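You operate a simulated robot arm through the tools that you are given. There is no shell and no other tool. Be economical: measure what you need, move in short steps, check, and stop when the job is done.

Carry out the task below with a simulated robot arm. There is one attempt and no reset: what you move stays moved.

Task
Top up the gearbox to the mark on its sight glass.
Fine: pump only with the filler cap open and the oil spout over it; park the spout and shut the cap again. Where these are worked on the way, their far stop is far enough and under half their travel is too little: filler cap, oil spout.

Only the result counts: the job must be done as asked and must still hold three seconds after the hand-in. Knocking over, shifting, dropping, spilling or breaking anything else fails it. Lids that push on must go on centred and level and be pressed home; caps that screw on are set level and turned clockwise until they are tight.

Robot
A 6-joint arm with a fingered hand on a trunk, on a base that drives. Base frame: it is fixed to the floor where the robot stands at the start and does not move with it; the origin is under the middle of the robot, x ahead of it, y to its left, z up; the surface under the hand at the start is at about z = 850. Units: mm, degrees, N and s.
With the tool pointing down near the work surface it reaches from about 340 to 760 mm from the robot's upright axis, wherever it stands. Its first joint turns from -166.0 to 166.0 degrees. Places, roughly: filler cap [500, 0, 1100]; gearbox [500, -100, 1000]; oil pump lever [500, 200, 1200]; oil spout [500, 100, 1200]. Payload 4 kg.
The TCP is the grasp point between the finger pads, 26 mm short of the fingertips. In the tool frame z runs along the fingers and y along their closing line. Largest opening 148 mm; the body of the gripper starts 73 mm behind the TCP. The gripper is a hand of 3 fingers: y runs from the thumb to the fingers, the wrist lies at [0, 0, -239] in the tool frame, and closing takes about 1.5 s.
Orientation is told as [roll, pitch, yaw] about the base's x, y, z axes, in that order, counted from this pose: with the fingers straight down and closing along the base's y, the tool's x points along the base's -x, its y along +y and its z along -z.

Tools
- The arm moves only by the tool drive_tool. Its argument "targets" is a list of rows, each a list of 7 numbers: the shift along the base's x, y, z in mm, then the turn, a rotation vector about the base's x, y, z in degrees, then the finger opening in mm, from 0 to 148. In form: [[tx, ty, tz, wx, wy, wz, hand], ...]. A call has 1 to 8 rows; each row shifts and turns the commanded pose from where the row before left it. Each row takes 0.2 s and may step no farther than 50 mm and 8.6 degrees from the row before; otherwise, or with a gripper value out of range, the whole call is refused. Where a pose cannot be reached the arm comes as near as it can. A force on the tool above 60 N (or 10 N above the force at the start of the call, whichever is more), or a blocked arm, ends the call early, and 0.2 s more pass. The fingers move at their own pace (about 153 mm/s each) and stop on an object; they squeeze with about 32 N. The grip force told is the motor's: it shows also when the fingers shut on nothing. Time passes only in rows, and 0.2 s behind the last, so rows that do not move let the fingers close. The reply holds the time, the measured pose of the TCP, the force on the tool along the base axes, the opening and the grip force, in the units named above and with some noise, with the torque about the TCP (base axes, N m) and any sound that the robot's microphone picked up, and new pictures: "views" is both (left out), scene, wrist or none.
- Cameras (640 x 400 px; columns grow to the right, rows downward): "scene" is now at [12.9, 151.5, 1579.8]; the picture's right is [-0.14, -0.99, 0.00], its down [-0.75, 0.11, -0.65] and it looks along [0.64, -0.09, -0.76] (base axes); focal length 283 px, centre (320, 200). "wrist" rides on the gripper at [68, -39, -90] in the tool frame; the picture's right is [0.50, 0.87, 0.00], its down [-0.66, 0.38, -0.65] and it looks along [-0.57, 0.33, 0.76] (tool axes); focal length 222 px, centre (320, 200). There is no depth. A picture from a camera that has moved, and an enlarged one, comes with that camera's place and axes in the base frame and with its lens. The place of the scene camera against the robot may be out by one fixed shift of up to 25 mm in any direction.
- move_column(by): slides the trunk up (or, below 0, down) by that many mm; the arm and the scene camera ride with it, the base frame stays. It gives what a move gives, with no picture.
- roll_base(legs): drives the robot by 1 to 6 legs, each [ahead, left, turn to the left] in mm, mm and degrees, along the robot's own axes; the way and the turn of a leg run together, so that a leg with both is an arc; at most 1500 mm and 180 degrees a leg. The arm and the cameras ride along, it lands a little off, and it stops where it bumps. It gives what a move gives, and a new picture of the scene camera.
- preshape(shape): the hand has 3 fingers and takes this shape, open, in about a second: jaw (thumb against the fingers, like two jaws); tri (thumb and two fingers); tip (a fingertip pinch); poke (one finger out to press); point (the index stretched); flat (the hand flat); cup (the hand cupped); fist (a fist). The gripper value then closes the fingers along that shape, each until it touches; the sizes above hold for jaw. It gives what a move gives, with no picture.
- pan_tilt(pan, tilt): turns the head with the scene camera to pan (to the left, within 155 degrees either way) and tilt (down, from -29 to 69), counted from straight ahead of the robot. It gives what a move gives, and a new picture of the scene camera.
- zoom(camera, box): a new picture of the part [left, top, right, bottom] of that camera's present view, enlarged. It takes no simulated time.
- hand_in(): hands the job in; it is judged then, once.

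Go step by step. Nothing tells you exact positions but the pictures and the camera data: compare them with the known pose of the tool, close in by small moves and look again before you grip or let go. The budget is 120 turns and 260 pictures, counting those below and the enlarged ones. Unless the task says otherwise, let go and move clear before handing in.

The tools are called after "Request:" as name(argument=value, ...) on one line, values as JSON. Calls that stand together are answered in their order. drive_tool: Moves the arm, as the interface text tells. Its arguments: {"type":"object","properties":{"targets":{"type":"array","items":{"type":"array","items":{"type":"number"}}},"views":{"type":"string","enum":["both","scene","wrist","none"]}},"required":["targets"]} The other tools are called the same way: move_column (by) slides the trunk up or down; preshape (shape) gives the hand a shape; roll_base (legs) drives the base; pan_tilt (pan, tilt) turns the head that bears the scene camera; zoom (camera, box) takes an enlarged picture of a part of a camera's view; hand_in () hands the job in.

At the start:

```text
time: 0.0
position: [488.8, 47.5, 1149.3]
orientation: [0.0, 0.0, 0.0]
force: [-1.0, 0.2, -0.3]
torque: [-0.01, 0.01, 0.01]
grip_width: 147.9
grip_force: 0.0
shape: jaw
trunk travel left (down, up): [-525.0, 65.0]
robot x, y, heading: [0.3, -0.3, -0.2]
head pan, tilt: [-8.2, 49.4]
```

scene: 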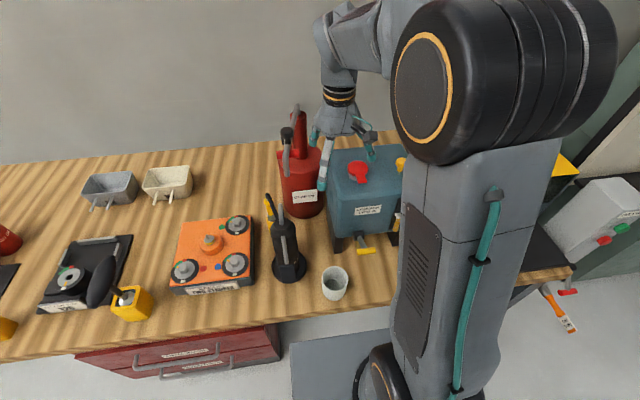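
wrist: 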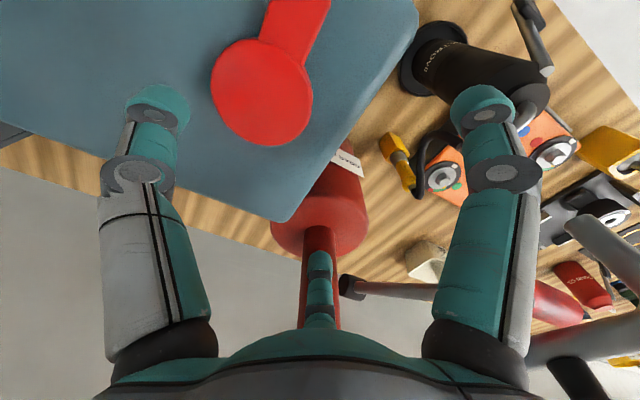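

I see a blue gearbox with a red cap on top, a red oil pump can beside it. I'll enlarge both views to see the details.

Request:
zoom(camera="scene", box=[240, 80, 440, 300])

Request:
zoom(camera="wrist", box=[160, 0, 640, 330])

```text
1.82 times, centred on (340, 190) of scene
camera zoom: at [12.9, 151.5, 1579.8], right [-0.14, -0.99, 0.0], down [-0.75, 0.11, -0.65], along [0.64, -0.09, -0.76], focal length 514 px, centre (284, 218)
```

zoom: 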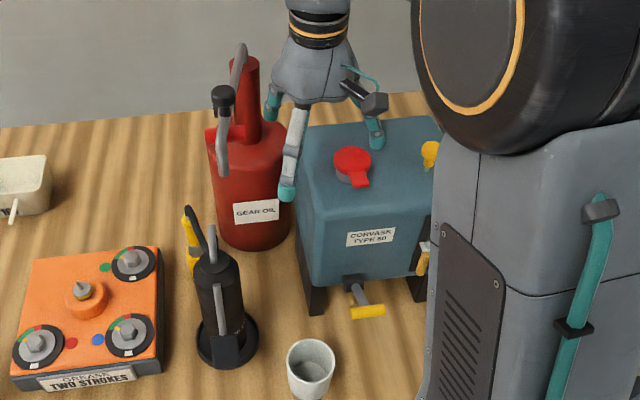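

```text
1.21 times, centred on (400, 165) of wrist
camera zoom: at [421.8, 9.0, 1240.3], right [-0.5, 0.87, 0.0], down [0.66, 0.38, 0.65], along [0.57, 0.33, -0.76], focal length 269 px, centre (223, 242)
```

zoom: 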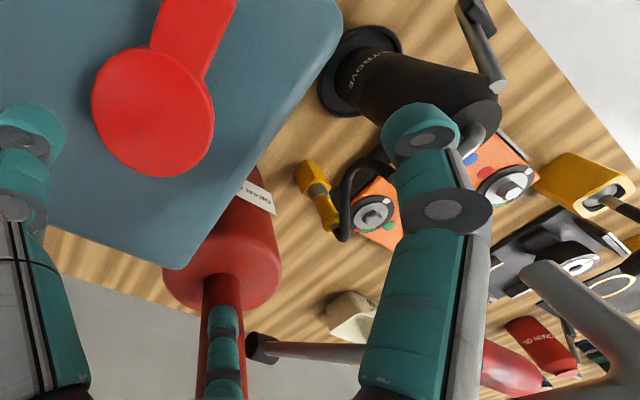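

I'll lift the hand straight up clear of the can and gearbox, then look again.

Request:
drive_tool(targets=[[0, 0, 40, 0, 0, 0, 148], [0, 0, 40, 0, 0, 0, 148], [-20, 0, 40, 0, 0, 0, 148], [-40, 0, 30, 0, 0, 0, 148]])

```text
time: 1.0
position: [428.7, 47.1, 1300.9]
orientation: [0.0, 0.0, 0.0]
force: [0.0, 0.3, 1.1]
torque: [0.01, 0.01, 0.01]
grip_width: 148.0
grip_force: 0.1
shape: jaw
trunk travel left (down, up): [-525.0, 65.0]
robot x, y, heading: [1.1, 3.6, -0.2]
head pan, tilt: [-8.2, 49.4]
camera scene: at [12.2, 151.5, 1579.8], right [-0.14, -0.99, 0.0], down [-0.75, 0.11, -0.65], along [0.64, -0.09, -0.76], focal length 283 px, centre (320, 200)
camera wrist: at [361.6, 9.1, 1390.9], right [-0.5, 0.87, 0.0], down [0.66, 0.38, 0.65], along [0.57, 0.33, -0.76], focal length 222 px, centre (320, 200)
```

scene: 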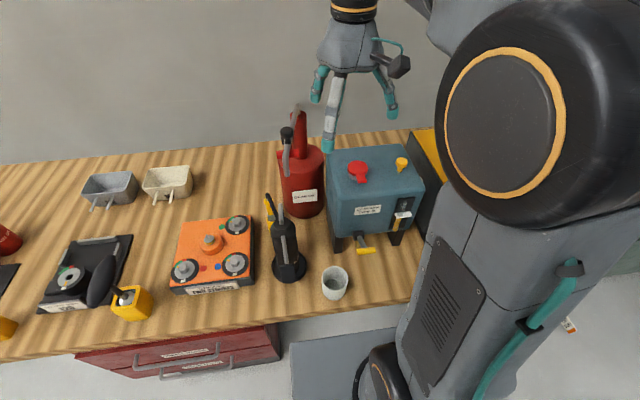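
wrist: 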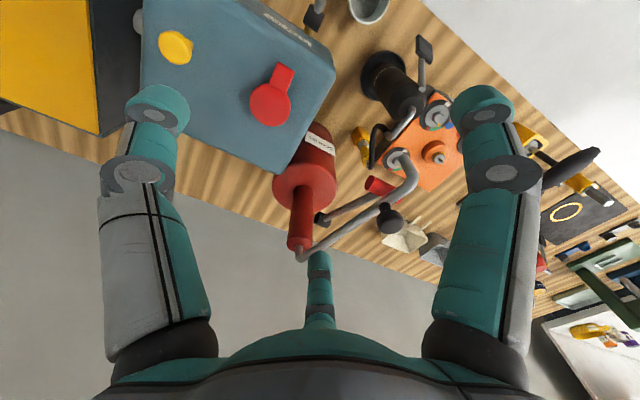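

Request:
zoom(camera="scene", box=[255, 90, 435, 270])

Request:
zoom(camera="wrist", box=[220, 0, 480, 280])

```text
2.22 times, centred on (345, 180) of scene
camera zoom: at [12.2, 151.5, 1579.8], right [-0.14, -0.99, 0.0], down [-0.75, 0.11, -0.65], along [0.64, -0.09, -0.76], focal length 629 px, centre (264, 244)
```

zoom: 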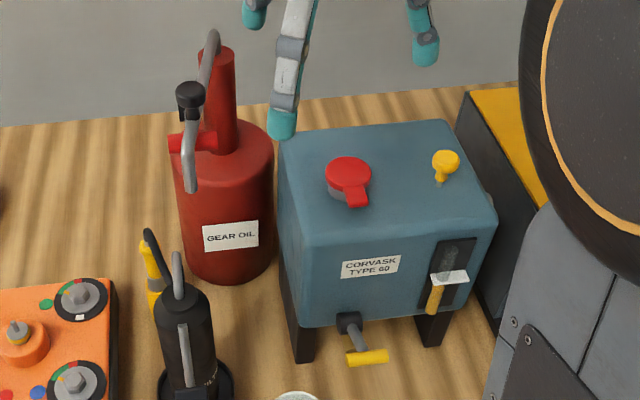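

```text
1.43 times, centred on (350, 140) of wrist
camera zoom: at [361.6, 9.1, 1390.9], right [-0.5, 0.87, 0.0], down [0.66, 0.38, 0.65], along [0.57, 0.33, -0.76], focal length 317 px, centre (277, 286)
```

zoom: 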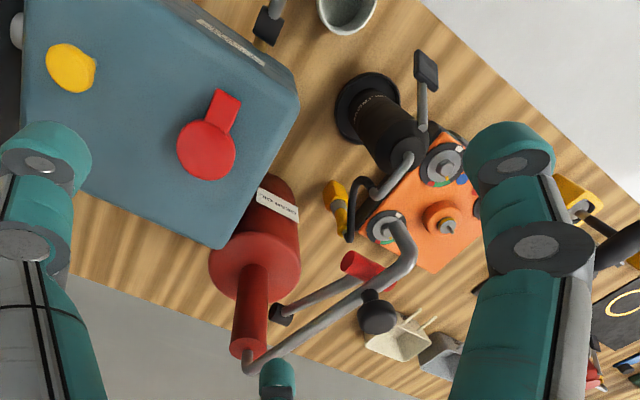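

Request:
zoom(camera="scene", box=[360, 180, 430, 240])

Request:
zoom(camera="scene", box=[270, 95, 340, 155])

Request:
zoom(camera="scene", box=[325, 145, 395, 205])

```text
6.67 times, centred on (395, 210) of scene
camera zoom: at [12.2, 151.5, 1579.8], right [-0.14, -0.99, 0.0], down [-0.75, 0.11, -0.65], along [0.64, -0.09, -0.76], focal length 1886 px, centre (-180, 133)
```

zoom: 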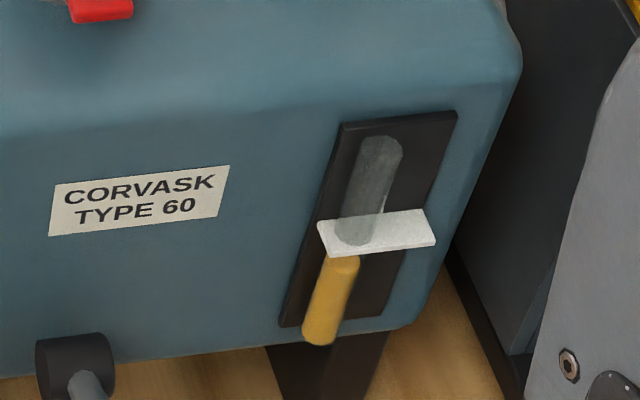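

```text
6.67 times, centred on (305, 125) of scene
camera zoom: at [12.2, 151.5, 1579.8], right [-0.14, -0.99, 0.0], down [-0.75, 0.11, -0.65], along [0.64, -0.09, -0.76], focal length 1886 px, centre (420, 700)
```

zoom: 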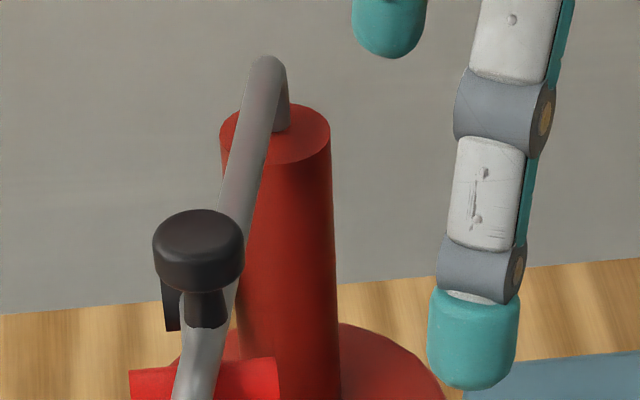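

```text
6.67 times, centred on (360, 175) of scene
camera zoom: at [12.2, 151.5, 1579.8], right [-0.14, -0.99, 0.0], down [-0.75, 0.11, -0.65], along [0.64, -0.09, -0.76], focal length 1886 px, centre (53, 367)
```

zoom: 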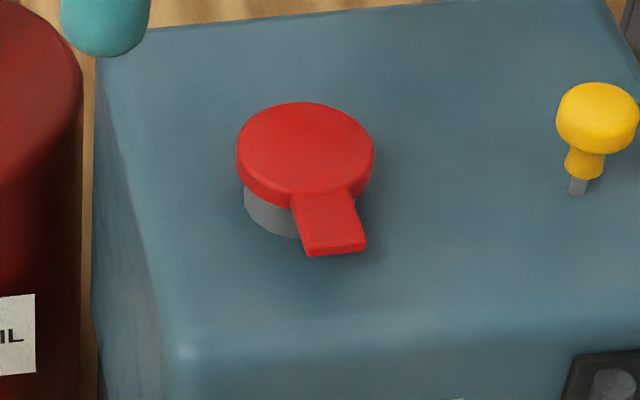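

The cap appears to be around (459, 2, 1135) with a tab pointing toward the robot. I'll move above it for a closer look by the wrist camera.

Request:
drive_tool(targets=[[0, -25, -20, 0, 0, 0, 148], [-10, -22, -30, 0, 0, 0, 148]])

Request:
zoom(camera="wrist", box=[180, 40, 420, 190])

```text
time: 1.6
position: [418.5, 0.2, 1249.8]
orientation: [0.0, -0.2, 0.0]
force: [0.2, 0.0, 0.5]
torque: [-0.01, 0.01, 0.01]
grip_width: 147.9
grip_force: 0.1
shape: jaw
trunk travel left (down, up): [-525.0, 65.0]
robot x, y, heading: [-3.1, -1.0, -0.2]
head pan, tilt: [-8.2, 49.4]
camera scene: at [12.5, 151.3, 1579.9], right [-0.14, -0.99, 0.0], down [-0.75, 0.11, -0.65], along [0.64, -0.09, -0.76], focal length 283 px, centre (320, 200)
camera wrist: at [351.3, -38.3, 1339.8], right [-0.5, 0.87, 0.0], down [0.65, 0.38, 0.65], along [0.57, 0.33, -0.76], focal length 222 px, centre (320, 200)
```

scene: 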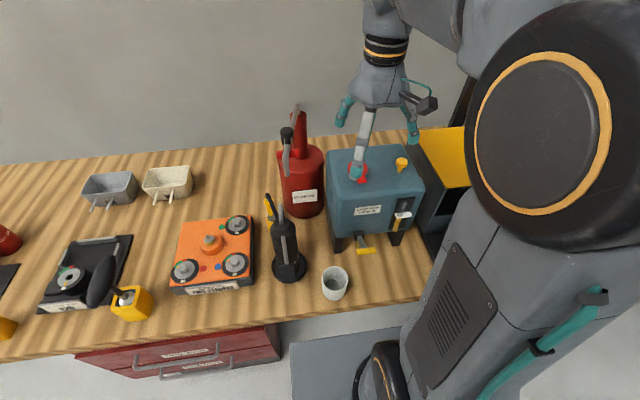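
wrist: 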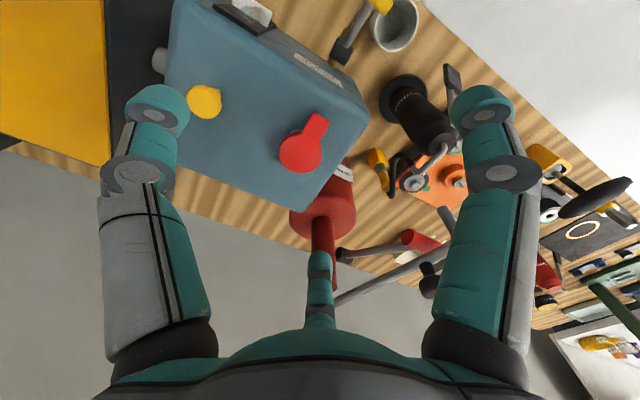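

```text
2.67 times, centred on (300, 115) of wrist
camera zoom: at [351.3, -38.3, 1339.8], right [-0.5, 0.87, 0.0], down [0.65, 0.38, 0.65], along [0.57, 0.33, -0.76], focal length 592 px, centre (373, 427)
```

zoom: 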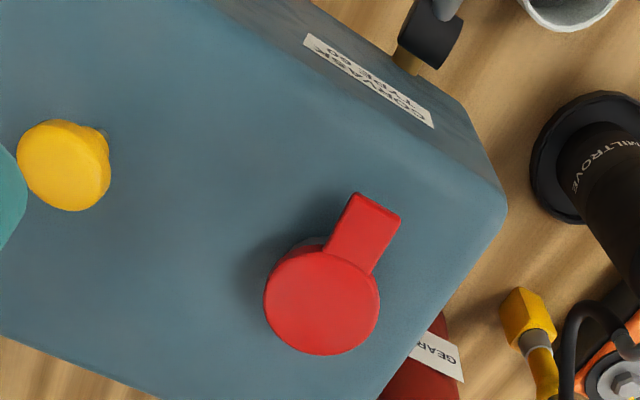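

The cap top is near (461, 2, 1131), its tab end near (419, 2). The fingers are spread at 120°, so I'll see how the pinch shape looks before using it.

Request:
preshape(shape="tip")

Request:
drive_tool(targets=[[0, 0, 0, 0, 0, 0, 40], [0, 0, 0, 0, 0, 0, 40], [0, 0, 0, 0, 0, 0, 40]])

Request:
zoom(camera="scene", box=[320, 60, 450, 200])

```text
time: 2.5
position: [418.5, 1.9, 1249.4]
orientation: [-0.1, -0.1, -0.1]
force: [-0.4, 0.6, -0.3]
torque: [-0.01, 0.03, 0.02]
grip_width: 147.9
grip_force: 0.1
shape: tip
trunk travel left (down, up): [-525.0, 65.0]
robot x, y, heading: [1.3, 0.9, 0.0]
head pan, tilt: [-8.2, 49.4]
```

```text
time: 3.3
position: [419.1, -0.0, 1249.7]
orientation: [-0.1, 0.0, 0.0]
force: [0.4, 0.9, -0.4]
torque: [0.0, 0.01, 0.01]
grip_width: 40.5
grip_force: 0.1
shape: tip
trunk travel left (down, up): [-525.0, 65.0]
robot x, y, heading: [-2.3, 2.3, 0.2]
head pan, tilt: [-8.2, 49.4]
camera scene: at [12.9, 151.5, 1579.8], right [-0.14, -0.99, 0.0], down [-0.75, 0.11, -0.65], along [0.64, -0.09, -0.76], focal length 283 px, centre (320, 200)
camera wrist: at [351.7, -37.8, 1339.7], right [-0.5, 0.87, 0.0], down [0.66, 0.38, 0.65], along [0.57, 0.33, -0.76], focal length 222 px, centre (320, 200)
```

scene: 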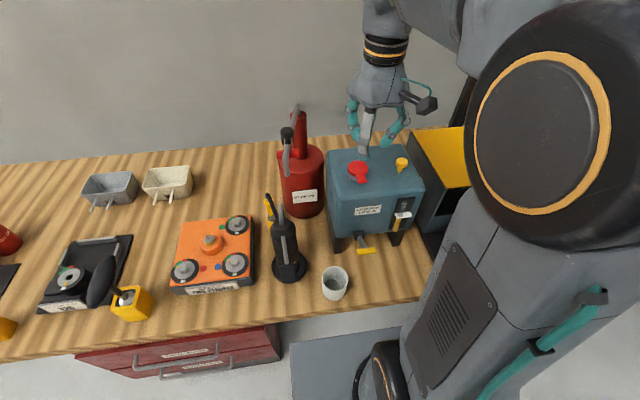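
wrist: 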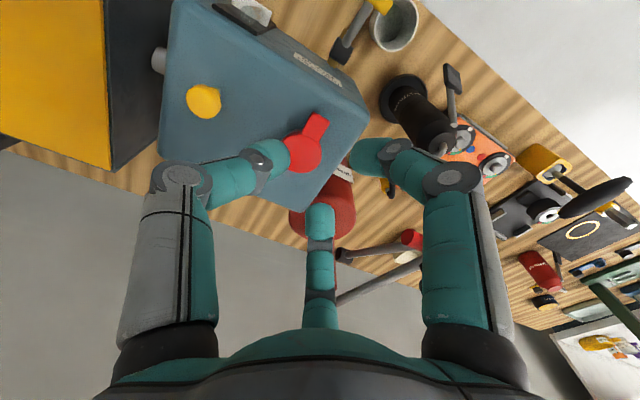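

```text
2.86 times, centred on (385, 130) of scene
camera zoom: at [12.9, 151.5, 1579.8], right [-0.14, -0.99, 0.0], down [-0.75, 0.11, -0.65], along [0.64, -0.09, -0.76], focal length 808 px, centre (134, 400)
```

zoom: 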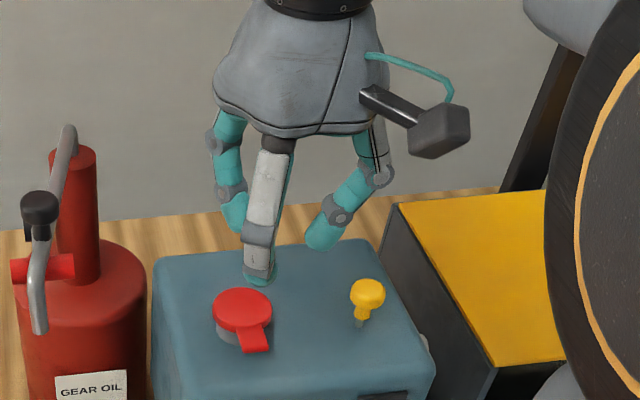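

The fingers curl in radially from three sides. I'll look at the poke shape, which may serve for the lid tab, spout and lever alike.

Request:
preshape(shape="poke")

Request:
drive_tool(targets=[[0, 0, 0, 0, 0, 0, 0], [0, 0, 0, 0, 0, 0, 0], [0, 0, 0, 0, 0, 0, 0], [0, 0, 0, 0, 0, 0, 0], [0, 0, 0, 0, 0, 0, 0]])

Request:
zoom(camera="scene", box=[320, 60, 450, 200])

```text
time: 4.2
position: [418.0, 0.4, 1250.0]
orientation: [0.0, 0.0, 0.1]
force: [-0.2, 0.1, -0.6]
torque: [0.01, 0.0, -0.01]
grip_width: 0.0
grip_force: 0.0
shape: poke
trunk travel left (down, up): [-525.0, 65.0]
robot x, y, heading: [0.3, -2.6, 0.1]
head pan, tilt: [-8.2, 49.4]
```

```text
time: 5.4
position: [417.8, 1.1, 1249.2]
orientation: [0.0, 0.1, 0.1]
force: [-0.4, -0.6, -0.3]
torque: [0.01, -0.02, 0.02]
grip_width: 0.1
grip_force: 31.8
shape: jaw
trunk travel left (down, up): [-525.0, 65.0]
robot x, y, heading: [0.9, 1.4, 0.1]
head pan, tilt: [-8.2, 49.4]
camera scene: at [12.9, 151.5, 1579.8], right [-0.14, -0.99, 0.0], down [-0.75, 0.11, -0.65], along [0.64, -0.09, -0.76], focal length 283 px, centre (320, 200)
camera wrist: at [351.7, -37.8, 1339.7], right [-0.5, 0.87, 0.0], down [0.66, 0.38, 0.65], along [0.57, 0.33, -0.76], focal length 222 px, centre (320, 200)
```

scene: 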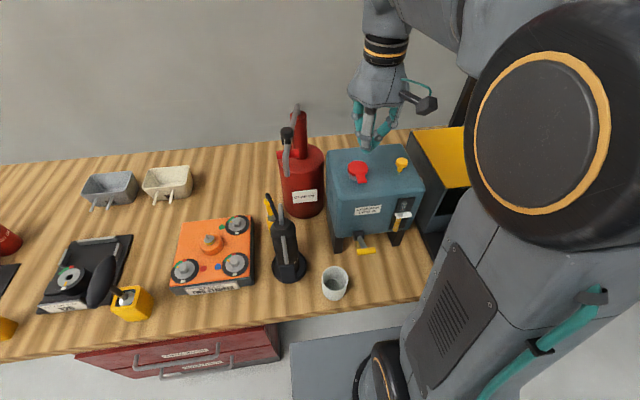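
wrist: 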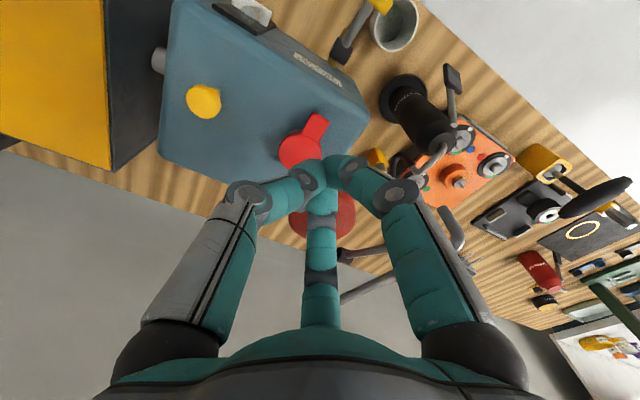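

```text
2.86 times, centred on (385, 130) of scene
camera zoom: at [12.9, 151.5, 1579.8], right [-0.14, -0.99, 0.0], down [-0.75, 0.11, -0.65], along [0.64, -0.09, -0.76], focal length 808 px, centre (134, 400)
```

zoom: 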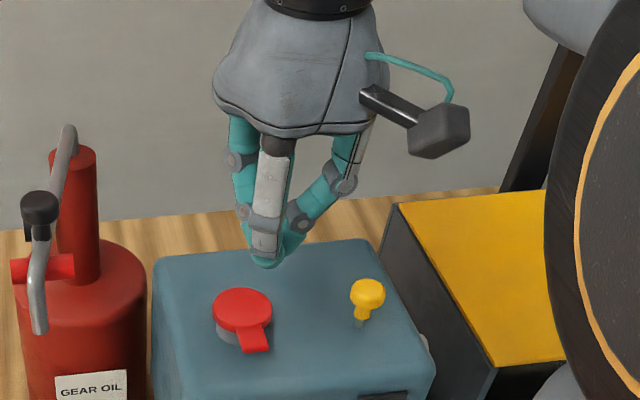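

Closing to 0 turned it back to a closed cone. I'll set poke again and keep the hand value at 148 so that the shape stays.

Request:
preshape(shape="poke")

Request:
zoom(camera="scene", box=[320, 60, 450, 200])

Request:
zoom(camera="wrist", box=[0, 0, 640, 400])

Request:
preshape(shape="point")

Request:
zoom(camera="scene", box=[320, 60, 450, 200])

Request:
zoom(camera="wrist", box=[0, 0, 640, 400])

```text
time: 6.3
position: [418.5, 0.3, 1248.9]
orientation: [0.1, 0.0, 0.0]
force: [-0.4, -0.6, 0.2]
torque: [0.0, 0.0, -0.04]
grip_width: 0.0
grip_force: 0.1
shape: poke
trunk travel left (down, up): [-525.0, 65.0]
robot x, y, heading: [0.9, -2.0, 0.1]
head pan, tilt: [-8.2, 49.4]
```

```text
2.86 times, centred on (385, 130) of scene
camera zoom: at [12.9, 151.5, 1579.8], right [-0.14, -0.99, 0.0], down [-0.75, 0.11, -0.65], along [0.64, -0.09, -0.76], focal length 808 px, centre (134, 400)
```

zoom: 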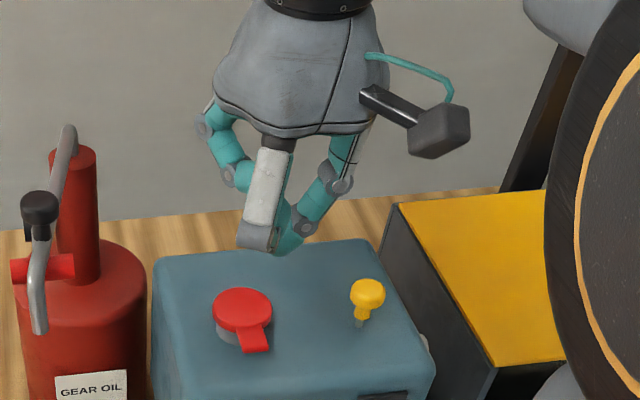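

```text
1.00 times, centred on (320, 200) of wrist (not enlarged: the box is as wide or as high as the picture)
camera zoom: at [351.7, -37.8, 1339.7], right [-0.5, 0.87, 0.0], down [0.66, 0.38, 0.65], along [0.57, 0.33, -0.76], focal length 222 px, centre (320, 200)
```

zoom: 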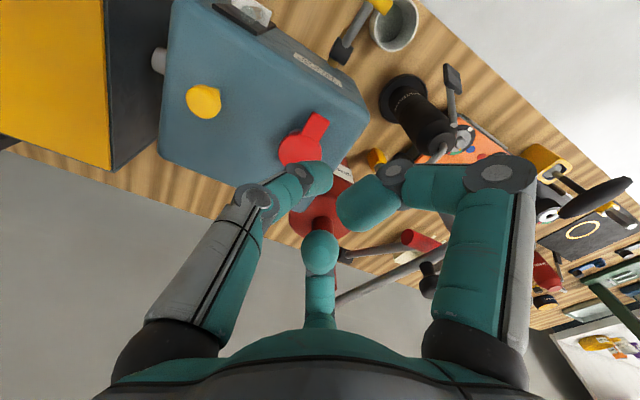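

```text
time: 7.2
position: [418.6, 0.1, 1248.9]
orientation: [0.0, 0.0, 0.0]
force: [0.4, 0.2, 0.7]
torque: [0.01, 0.0, -0.04]
grip_width: 142.2
grip_force: 0.0
shape: point
trunk travel left (down, up): [-525.0, 65.0]
robot x, y, heading: [-0.8, 3.1, -0.1]
head pan, tilt: [-8.2, 49.4]
```

```text
2.86 times, centred on (385, 130) of scene
camera zoom: at [12.9, 151.5, 1579.8], right [-0.14, -0.99, 0.0], down [-0.75, 0.11, -0.65], along [0.64, -0.09, -0.76], focal length 808 px, centre (134, 400)
```

zoom: 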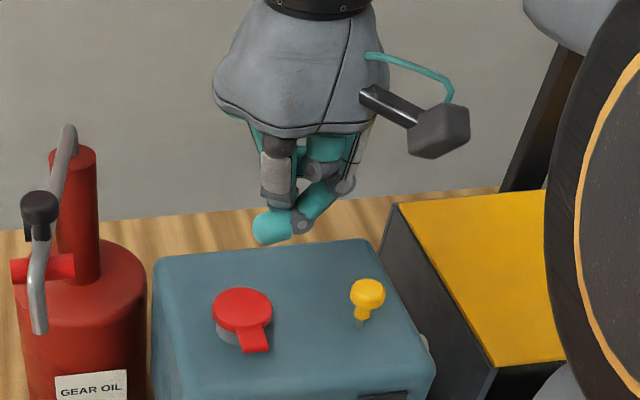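

```text
1.00 times, centred on (320, 200) of wrist (not enlarged: the box is as wide or as high as the picture)
camera zoom: at [351.8, -37.8, 1339.7], right [-0.5, 0.87, 0.0], down [0.66, 0.38, 0.65], along [0.57, 0.33, -0.76], focal length 222 px, centre (320, 200)
```

zoom: 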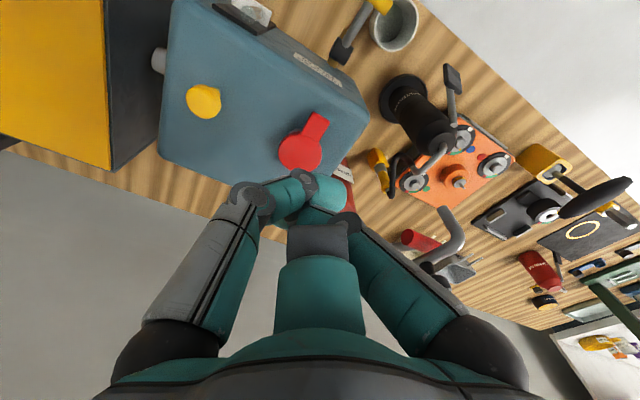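

The cap lid sits only ~17 mm above the gearbox, so I plan to pinch the tab from above with two fingers straddling it. I'll set jaw, turn the hand 30° and narrow the opening above the tab.

Request:
preshape(shape="jaw")

Request:
drive_tool(targets=[[0, 0, 0, 0, 0, 7.5, 50], [0, 0, 0, 0, 0, 7.5, 50], [0, 0, 0, 0, 0, 7.5, 50], [0, 1, 0, 0, 0, 7.5, 50], [0, 1, -30, 0, 0, 0, 50], [0, 0, -25, 0, 0, 0, 50]])

Request:
zoom(camera="scene", box=[310, 100, 410, 200])

```text
time: 8.1
position: [418.8, 0.9, 1249.1]
orientation: [0.0, 0.0, -0.1]
force: [0.7, 0.0, -0.7]
torque: [-0.01, 0.0, 0.0]
grip_width: 148.0
grip_force: 0.0
shape: jaw
trunk travel left (down, up): [-525.0, 65.0]
robot x, y, heading: [0.3, 0.2, 0.1]
head pan, tilt: [-8.2, 49.4]
```

```text
time: 9.5
position: [418.6, 1.1, 1195.8]
orientation: [0.0, 0.0, 30.0]
force: [0.8, 0.2, 0.3]
torque: [-0.03, 0.03, -0.01]
grip_width: 50.3
grip_force: 0.1
shape: jaw
trunk travel left (down, up): [-525.0, 65.0]
robot x, y, heading: [-0.8, 1.5, -0.1]
head pan, tilt: [-8.2, 49.4]
camera scene: at [13.0, 151.5, 1579.9], right [-0.14, -0.99, 0.0], down [-0.75, 0.11, -0.65], along [0.64, -0.09, -0.76], focal length 283 px, centre (320, 200)
camera wrist: at [381.0, -65.0, 1285.2], right [-0.87, 0.5, 0.0], down [0.38, 0.66, 0.65], along [0.33, 0.57, -0.76], focal length 222 px, centre (320, 200)
```

scene: 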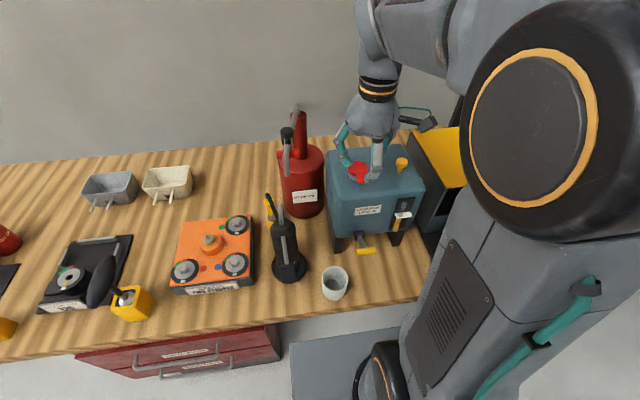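
wrist: 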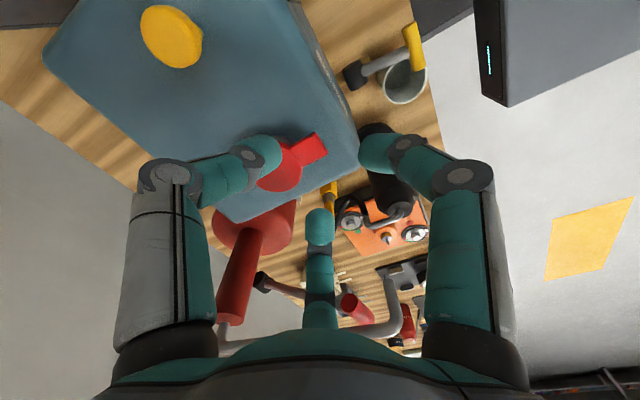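

```text
4.00 times, centred on (360, 150) of scene
camera zoom: at [13.0, 151.5, 1579.9], right [-0.14, -0.99, 0.0], down [-0.75, 0.11, -0.65], along [0.64, -0.09, -0.76], focal length 1132 px, centre (160, 400)
```

zoom: 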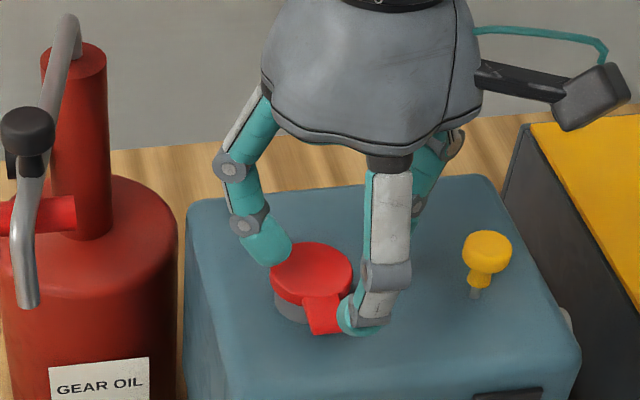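

Request:
drive_tool(targets=[[-2, 0, -15, 0, 0, 0, 42], [0, 0, -17, 0, 0, 0, 42]])

Request:
zoom(camera="scene", box=[325, 130, 395, 200])

Request:
zoom(camera="wrist", box=[200, 60, 440, 240])

```text
time: 10.1
position: [417.4, 1.5, 1163.1]
orientation: [0.1, 0.0, 30.0]
force: [-0.2, -0.4, 0.7]
torque: [0.01, 0.01, 0.01]
grip_width: 42.3
grip_force: 0.1
shape: jaw
trunk travel left (down, up): [-525.0, 65.0]
robot x, y, heading: [-3.3, 0.8, -0.1]
head pan, tilt: [-8.2, 49.4]
camera scene: at [12.9, 151.5, 1579.9], right [-0.14, -0.99, 0.0], down [-0.75, 0.11, -0.65], along [0.64, -0.09, -0.76], focal length 283 px, centre (320, 200)
camera wrist: at [378.5, -64.4, 1253.6], right [-0.87, 0.5, 0.0], down [0.38, 0.66, 0.65], along [0.33, 0.57, -0.76], focal length 222 px, centre (320, 200)
```

scene: 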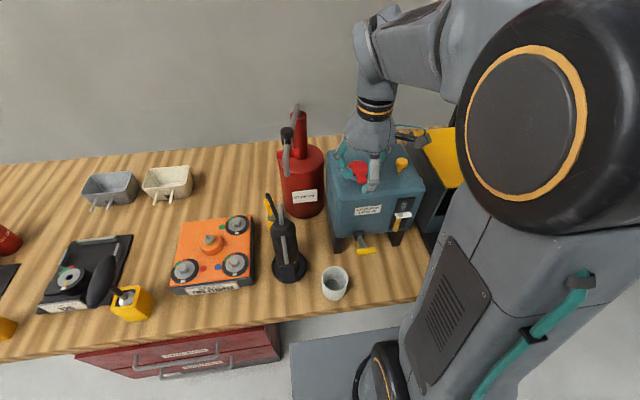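
wrist: 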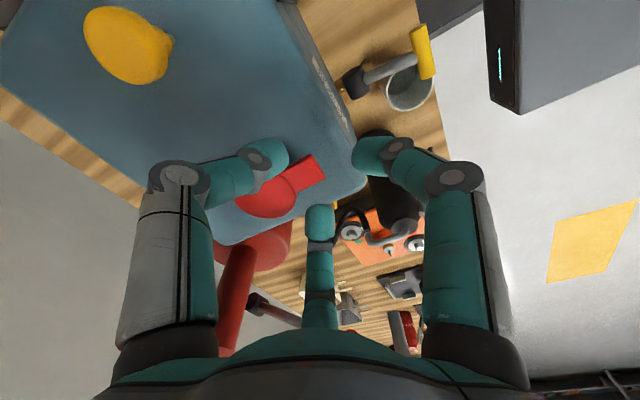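

```text
5.71 times, centred on (360, 165) of scene
camera zoom: at [12.9, 151.5, 1579.9], right [-0.14, -0.99, 0.0], down [-0.75, 0.11, -0.65], along [0.64, -0.09, -0.76], focal length 1617 px, centre (91, 400)
```

zoom: 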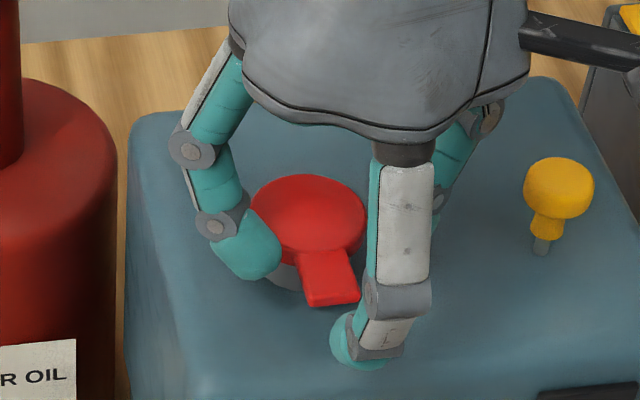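

```text
2.22 times, centred on (320, 150) of wrist
camera zoom: at [378.5, -64.4, 1253.6], right [-0.87, 0.5, 0.0], down [0.38, 0.66, 0.65], along [0.33, 0.57, -0.76], focal length 494 px, centre (320, 311)
```

zoom: 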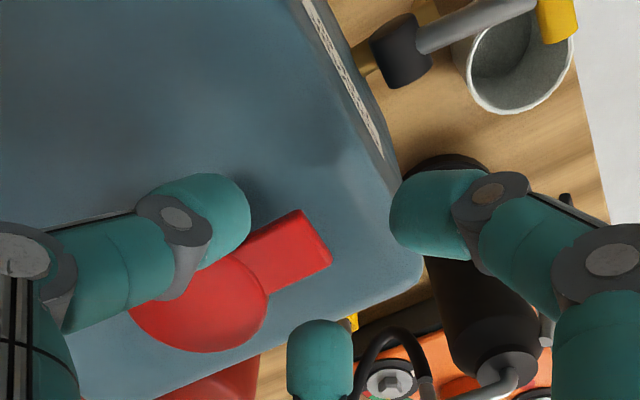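

Request:
drive_tool(targets=[[0, 3, -8, 0, 0, 0, 42], [0, 0, -8, 0, 0, 0, 42]])

Request:
zoom(camera="scene", box=[325, 130, 395, 200])

Request:
zoom(camera="wrist", box=[200, 60, 440, 240])

```text
time: 10.7
position: [418.1, 4.4, 1147.1]
orientation: [0.0, 0.0, 29.9]
force: [0.3, -0.6, -0.6]
torque: [-0.02, 0.02, 0.0]
grip_width: 42.3
grip_force: 0.1
shape: jaw
trunk travel left (down, up): [-525.0, 65.0]
robot x, y, heading: [0.2, 1.4, -0.1]
head pan, tilt: [-8.2, 49.4]
camera scene: at [12.9, 151.6, 1579.8], right [-0.14, -0.99, 0.0], down [-0.75, 0.11, -0.65], along [0.64, -0.09, -0.76], focal length 283 px, centre (320, 200)
camera wrist: at [378.9, -62.1, 1237.3], right [-0.87, 0.5, 0.0], down [0.38, 0.66, 0.65], along [0.33, 0.57, -0.76], focal length 222 px, centre (320, 200)
```

scene: 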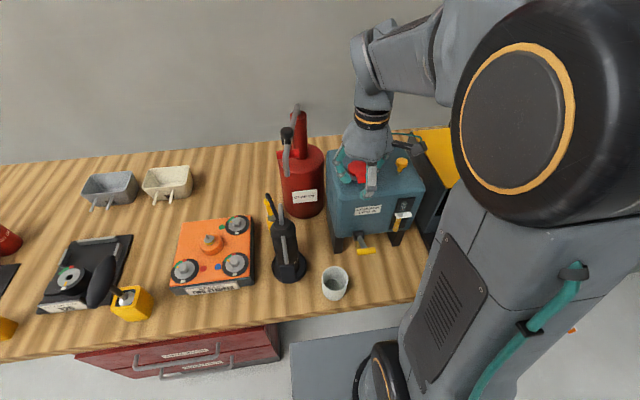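
wrist: 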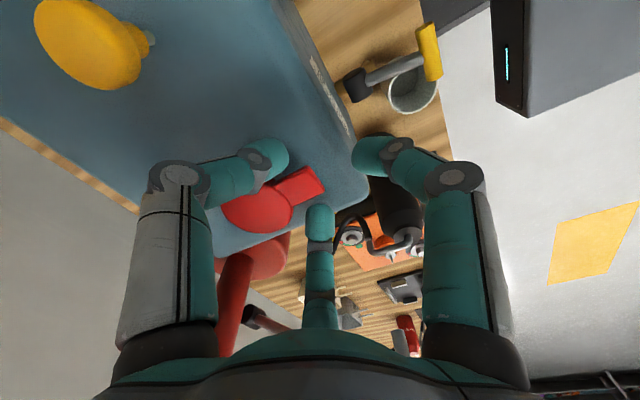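

```text
5.71 times, centred on (360, 165) of scene
camera zoom: at [12.9, 151.6, 1579.8], right [-0.14, -0.99, 0.0], down [-0.75, 0.11, -0.65], along [0.64, -0.09, -0.76], focal length 1617 px, centre (91, 400)
```

zoom: 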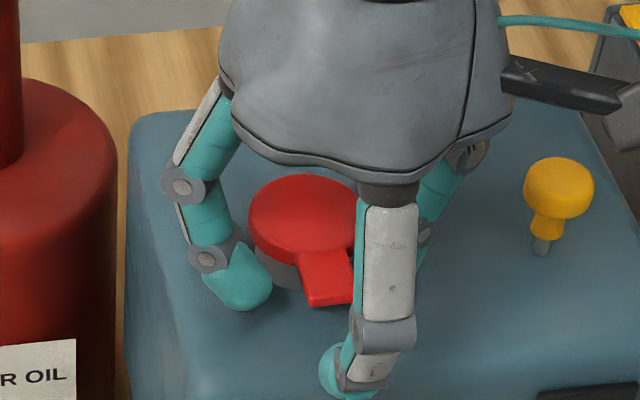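

```text
2.22 times, centred on (320, 150) of wrist
camera zoom: at [378.9, -62.1, 1237.3], right [-0.87, 0.5, 0.0], down [0.38, 0.66, 0.65], along [0.33, 0.57, -0.76], focal length 494 px, centre (320, 311)
```

zoom: 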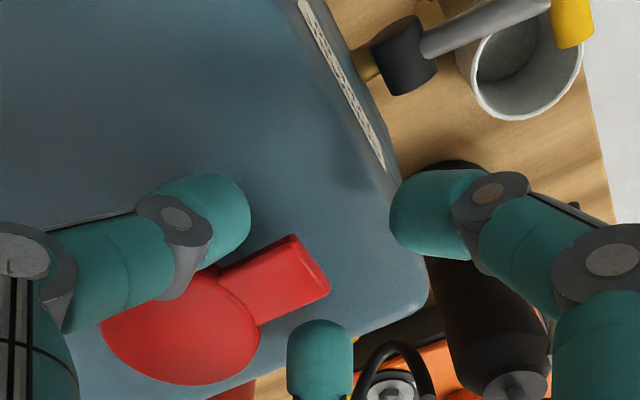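

Request:
drive_tool(targets=[[2, 0, -4, 0, 0, 0, 42], [0, 0, 0, 0, 0, 0, 20], [0, 0, 0, 0, 0, 0, 5], [0, 0, 0, 0, 0, 0, 0], [0, 0, 0, 0, 0, 0, 0]])

Request:
zoom(camera="scene", box=[325, 130, 395, 200])

Request:
zoom(camera="wrist", box=[200, 60, 440, 240])

```text
time: 11.9
position: [419.8, 4.7, 1142.7]
orientation: [0.0, 0.0, 30.0]
force: [0.6, -8.3, 0.7]
torque: [-0.07, 0.0, -0.04]
grip_width: 5.3
grip_force: 31.9
shape: jaw
trunk travel left (down, up): [-525.0, 65.0]
robot x, y, heading: [2.4, -3.1, -0.1]
head pan, tilt: [-8.2, 49.4]
camera scene: at [12.9, 150.2, 1580.0], right [-0.14, -0.99, 0.0], down [-0.75, 0.11, -0.65], along [0.64, -0.09, -0.76], focal length 283 px, centre (320, 200)
camera wrist: at [380.6, -63.2, 1233.0], right [-0.87, 0.5, 0.0], down [0.38, 0.65, 0.65], along [0.33, 0.57, -0.76], focal length 222 px, centre (320, 200)
```

scene: 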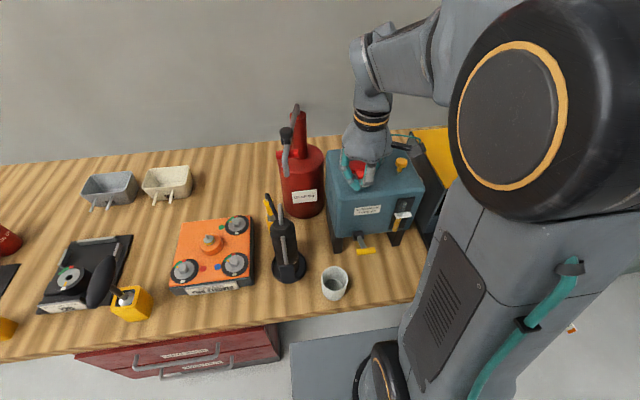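
wrist: 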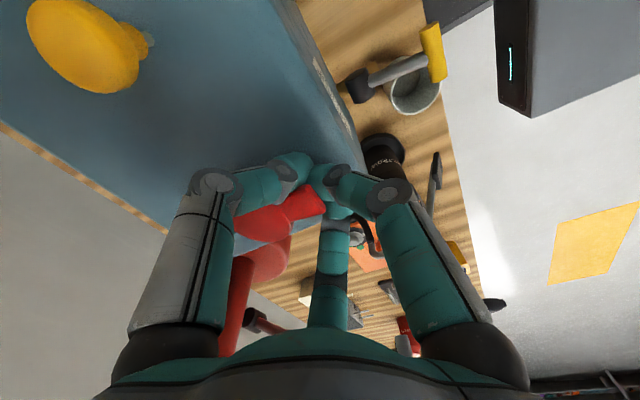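

```text
5.71 times, centred on (360, 165) of scene
camera zoom: at [12.9, 150.2, 1580.0], right [-0.14, -0.99, 0.0], down [-0.75, 0.11, -0.65], along [0.64, -0.09, -0.76], focal length 1617 px, centre (91, 400)
```

zoom: 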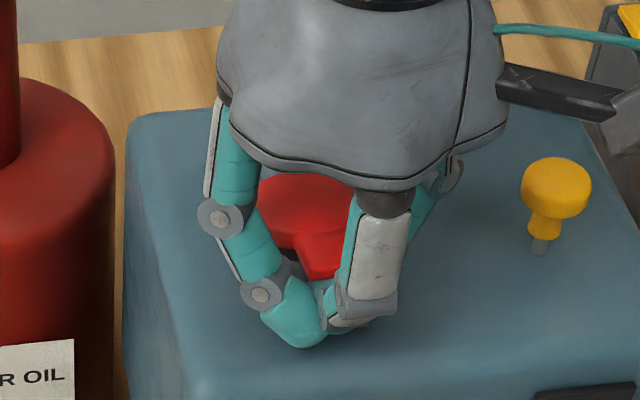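

```text
2.22 times, centred on (320, 150) of wrist
camera zoom: at [380.6, -63.2, 1233.0], right [-0.87, 0.5, 0.0], down [0.38, 0.65, 0.65], along [0.33, 0.57, -0.76], focal length 494 px, centre (320, 311)
```

zoom: 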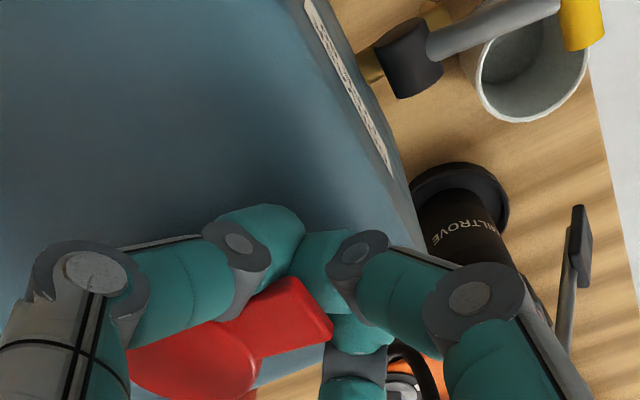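

The fingertips have closed around and perhaps under the tab's end. I'll lift a little and watch force and picture.

Request:
drive_tool(targets=[[0, 0, 5, 0, 0, 0, 0], [1, 0, 5, 0, 0, 0, 0], [1, 0, 5, 0, 0, 0, 0]])

Request:
zoom(camera="scene", box=[325, 130, 395, 200])

Request:
zoom(camera="wrist", box=[200, 60, 440, 240])

```text
time: 12.7
position: [420.7, 4.8, 1157.6]
orientation: [0.1, 0.0, 30.0]
force: [-0.1, -0.3, 0.6]
torque: [-0.02, -0.01, 0.01]
grip_width: 0.3
grip_force: 32.1
shape: jaw
trunk travel left (down, up): [-525.0, 65.0]
robot x, y, heading: [0.5, -1.2, -0.1]
head pan, tilt: [-8.2, 49.4]
camera scene: at [12.9, 151.6, 1579.8], right [-0.14, -0.99, 0.0], down [-0.75, 0.11, -0.65], along [0.64, -0.09, -0.76], focal length 283 px, centre (320, 200)
camera wrist: at [382.2, -61.4, 1248.3], right [-0.87, 0.5, 0.0], down [0.38, 0.65, 0.65], along [0.33, 0.57, -0.76], focal length 222 px, centre (320, 200)
```

scene: 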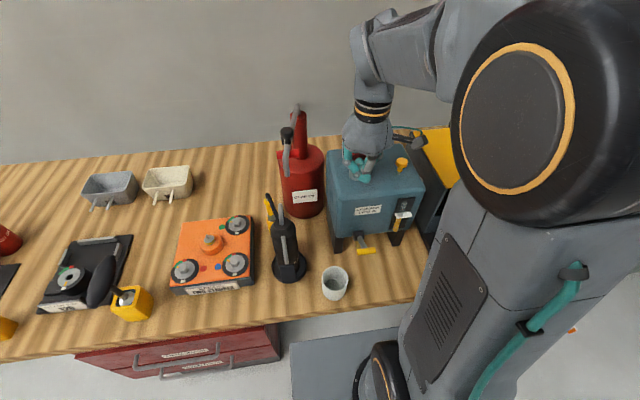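
wrist: 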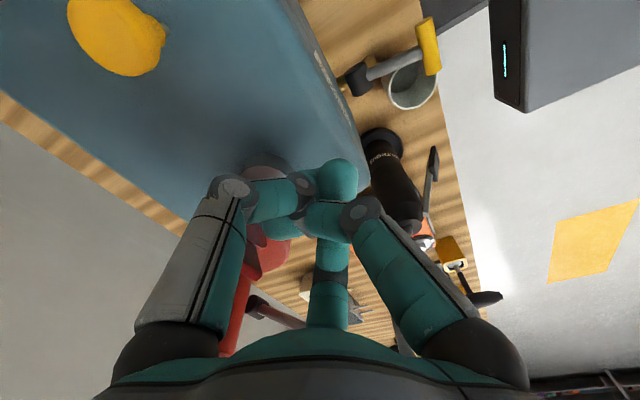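

```text
5.71 times, centred on (360, 165) of scene
camera zoom: at [12.9, 151.6, 1579.8], right [-0.14, -0.99, 0.0], down [-0.75, 0.11, -0.65], along [0.64, -0.09, -0.76], focal length 1617 px, centre (91, 400)
```

zoom: 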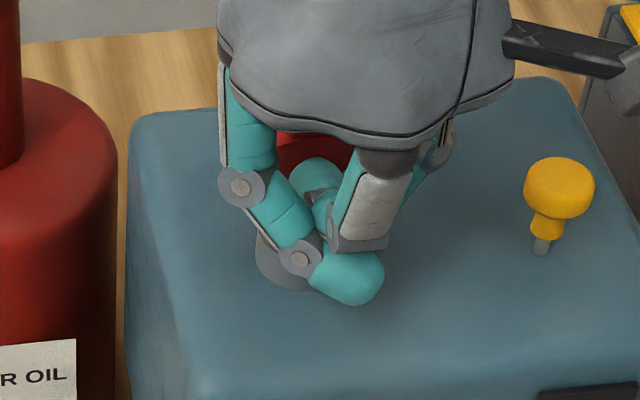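

```text
2.22 times, centred on (320, 150) of wrist
camera zoom: at [382.2, -61.4, 1248.3], right [-0.87, 0.5, 0.0], down [0.38, 0.65, 0.65], along [0.33, 0.57, -0.76], focal length 494 px, centre (320, 311)
```

zoom: 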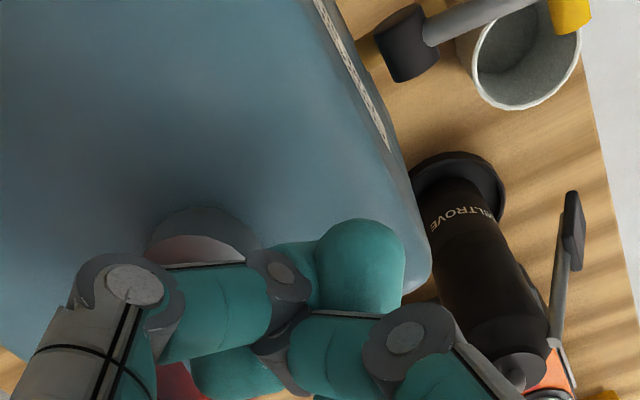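

The lid flipped up with the lift. I'll raise the hand a bit and push the lid backward to its far stop.

Request:
drive_tool(targets=[[0, 0, 15, 0, 0, 0, 0], [5, 0, 15, 0, 0, 0, 0], [15, 0, 5, 0, 0, 0, 0], [15, 0, 0, 0, 0, 0, 0]])

Request:
zoom(camera="scene", box=[315, 120, 405, 210])

```text
time: 13.7
position: [456.7, 3.7, 1191.6]
orientation: [0.1, -0.1, 30.0]
force: [-0.1, -0.6, 0.0]
torque: [-0.02, 0.01, 0.0]
grip_width: 0.3
grip_force: 32.1
shape: jaw
trunk travel left (down, up): [-525.0, 65.0]
robot x, y, heading: [2.4, 0.1, 0.2]
head pan, tilt: [-8.2, 49.4]
camera scene: at [13.1, 151.5, 1579.8], right [-0.14, -0.99, 0.0], down [-0.75, 0.11, -0.65], along [0.64, -0.09, -0.76], focal length 283 px, centre (320, 200)
camera wrist: at [417.6, -62.0, 1283.0], right [-0.87, 0.5, 0.0], down [0.38, 0.65, 0.65], along [0.33, 0.57, -0.76], focal length 222 px, centre (320, 200)
```

scene: 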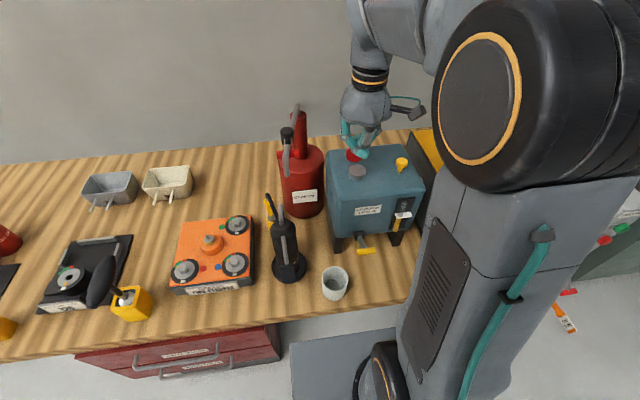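
wrist: 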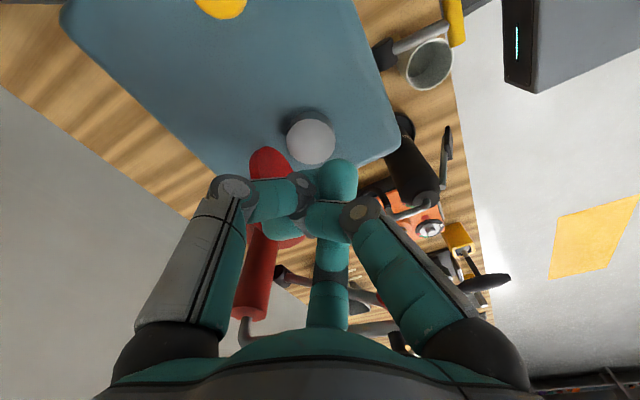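

```text
4.44 times, centred on (360, 165) of scene
camera zoom: at [13.1, 151.5, 1579.8], right [-0.14, -0.99, 0.0], down [-0.75, 0.11, -0.65], along [0.64, -0.09, -0.76], focal length 1258 px, centre (142, 356)
```

zoom: 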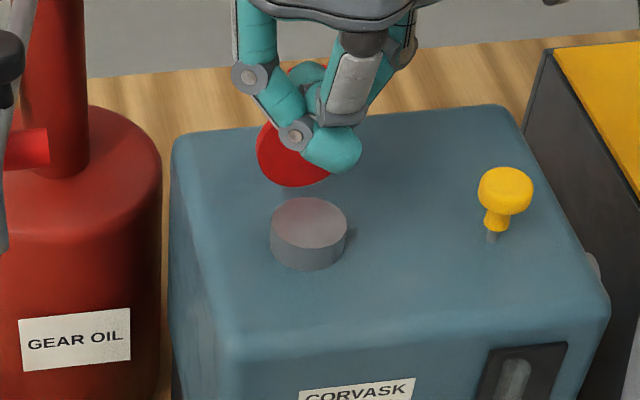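

Request:
drive_tool(targets=[[10, 0, 0, 0, 0, 0, 0], [10, 0, 0, 0, 0, 0, 0], [10, 0, -3, 0, 0, 0, 0], [10, 0, -3, 0, 0, 0, 0]])

Request:
zoom(camera="scene", box=[315, 120, 405, 210])

```text
time: 14.6
position: [475.0, 6.1, 1193.6]
orientation: [0.5, 0.2, 29.5]
force: [-62.9, -3.2, 22.3]
torque: [0.24, 0.26, 0.2]
grip_width: 0.6
grip_force: 31.8
shape: jaw
trunk travel left (down, up): [-525.0, 65.0]
robot x, y, heading: [-1.2, 1.0, 0.1]
head pan, tilt: [-8.2, 49.4]
stopped in row 4: the force on the tool passed its limit at 67 N (the readings are from after the stop); the commanded pose is now the measured one
camera scene: at [1.2, 151.4, 1580.2], right [-0.14, -0.99, 0.0], down [-0.75, 0.11, -0.66], along [0.65, -0.09, -0.76], focal length 283 px, centre (320, 200)
camera wrist: at [436.4, -61.2, 1283.3], right [-0.86, 0.51, 0.01], down [0.39, 0.65, 0.65], along [0.33, 0.57, -0.76], focal length 222 px, centre (320, 200)
```

scene: 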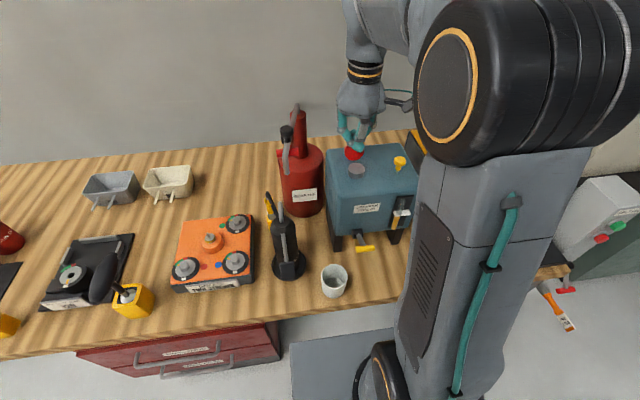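
wrist: 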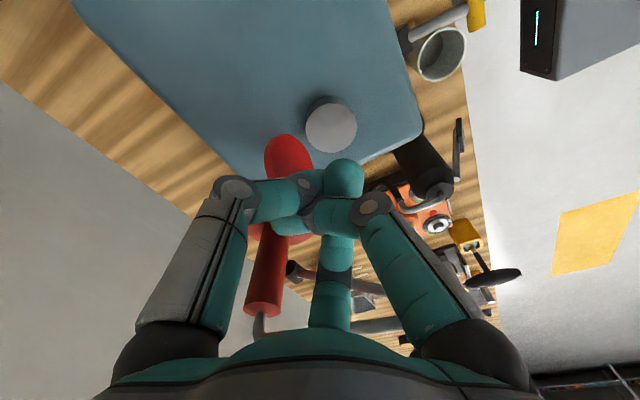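

```text
4.44 times, centred on (360, 165) of scene
camera zoom: at [1.2, 151.4, 1580.2], right [-0.14, -0.99, 0.0], down [-0.75, 0.11, -0.66], along [0.65, -0.09, -0.76], focal length 1258 px, centre (142, 356)
```

zoom: 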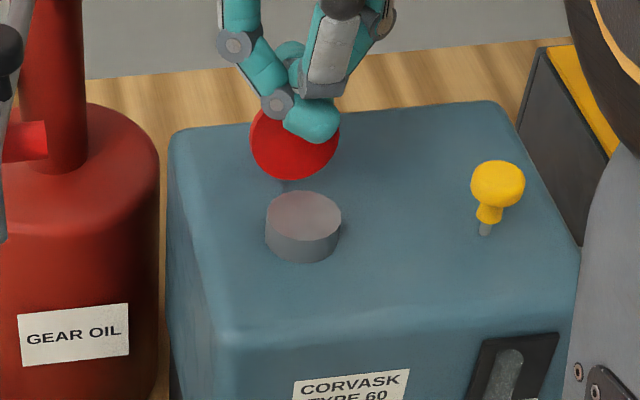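

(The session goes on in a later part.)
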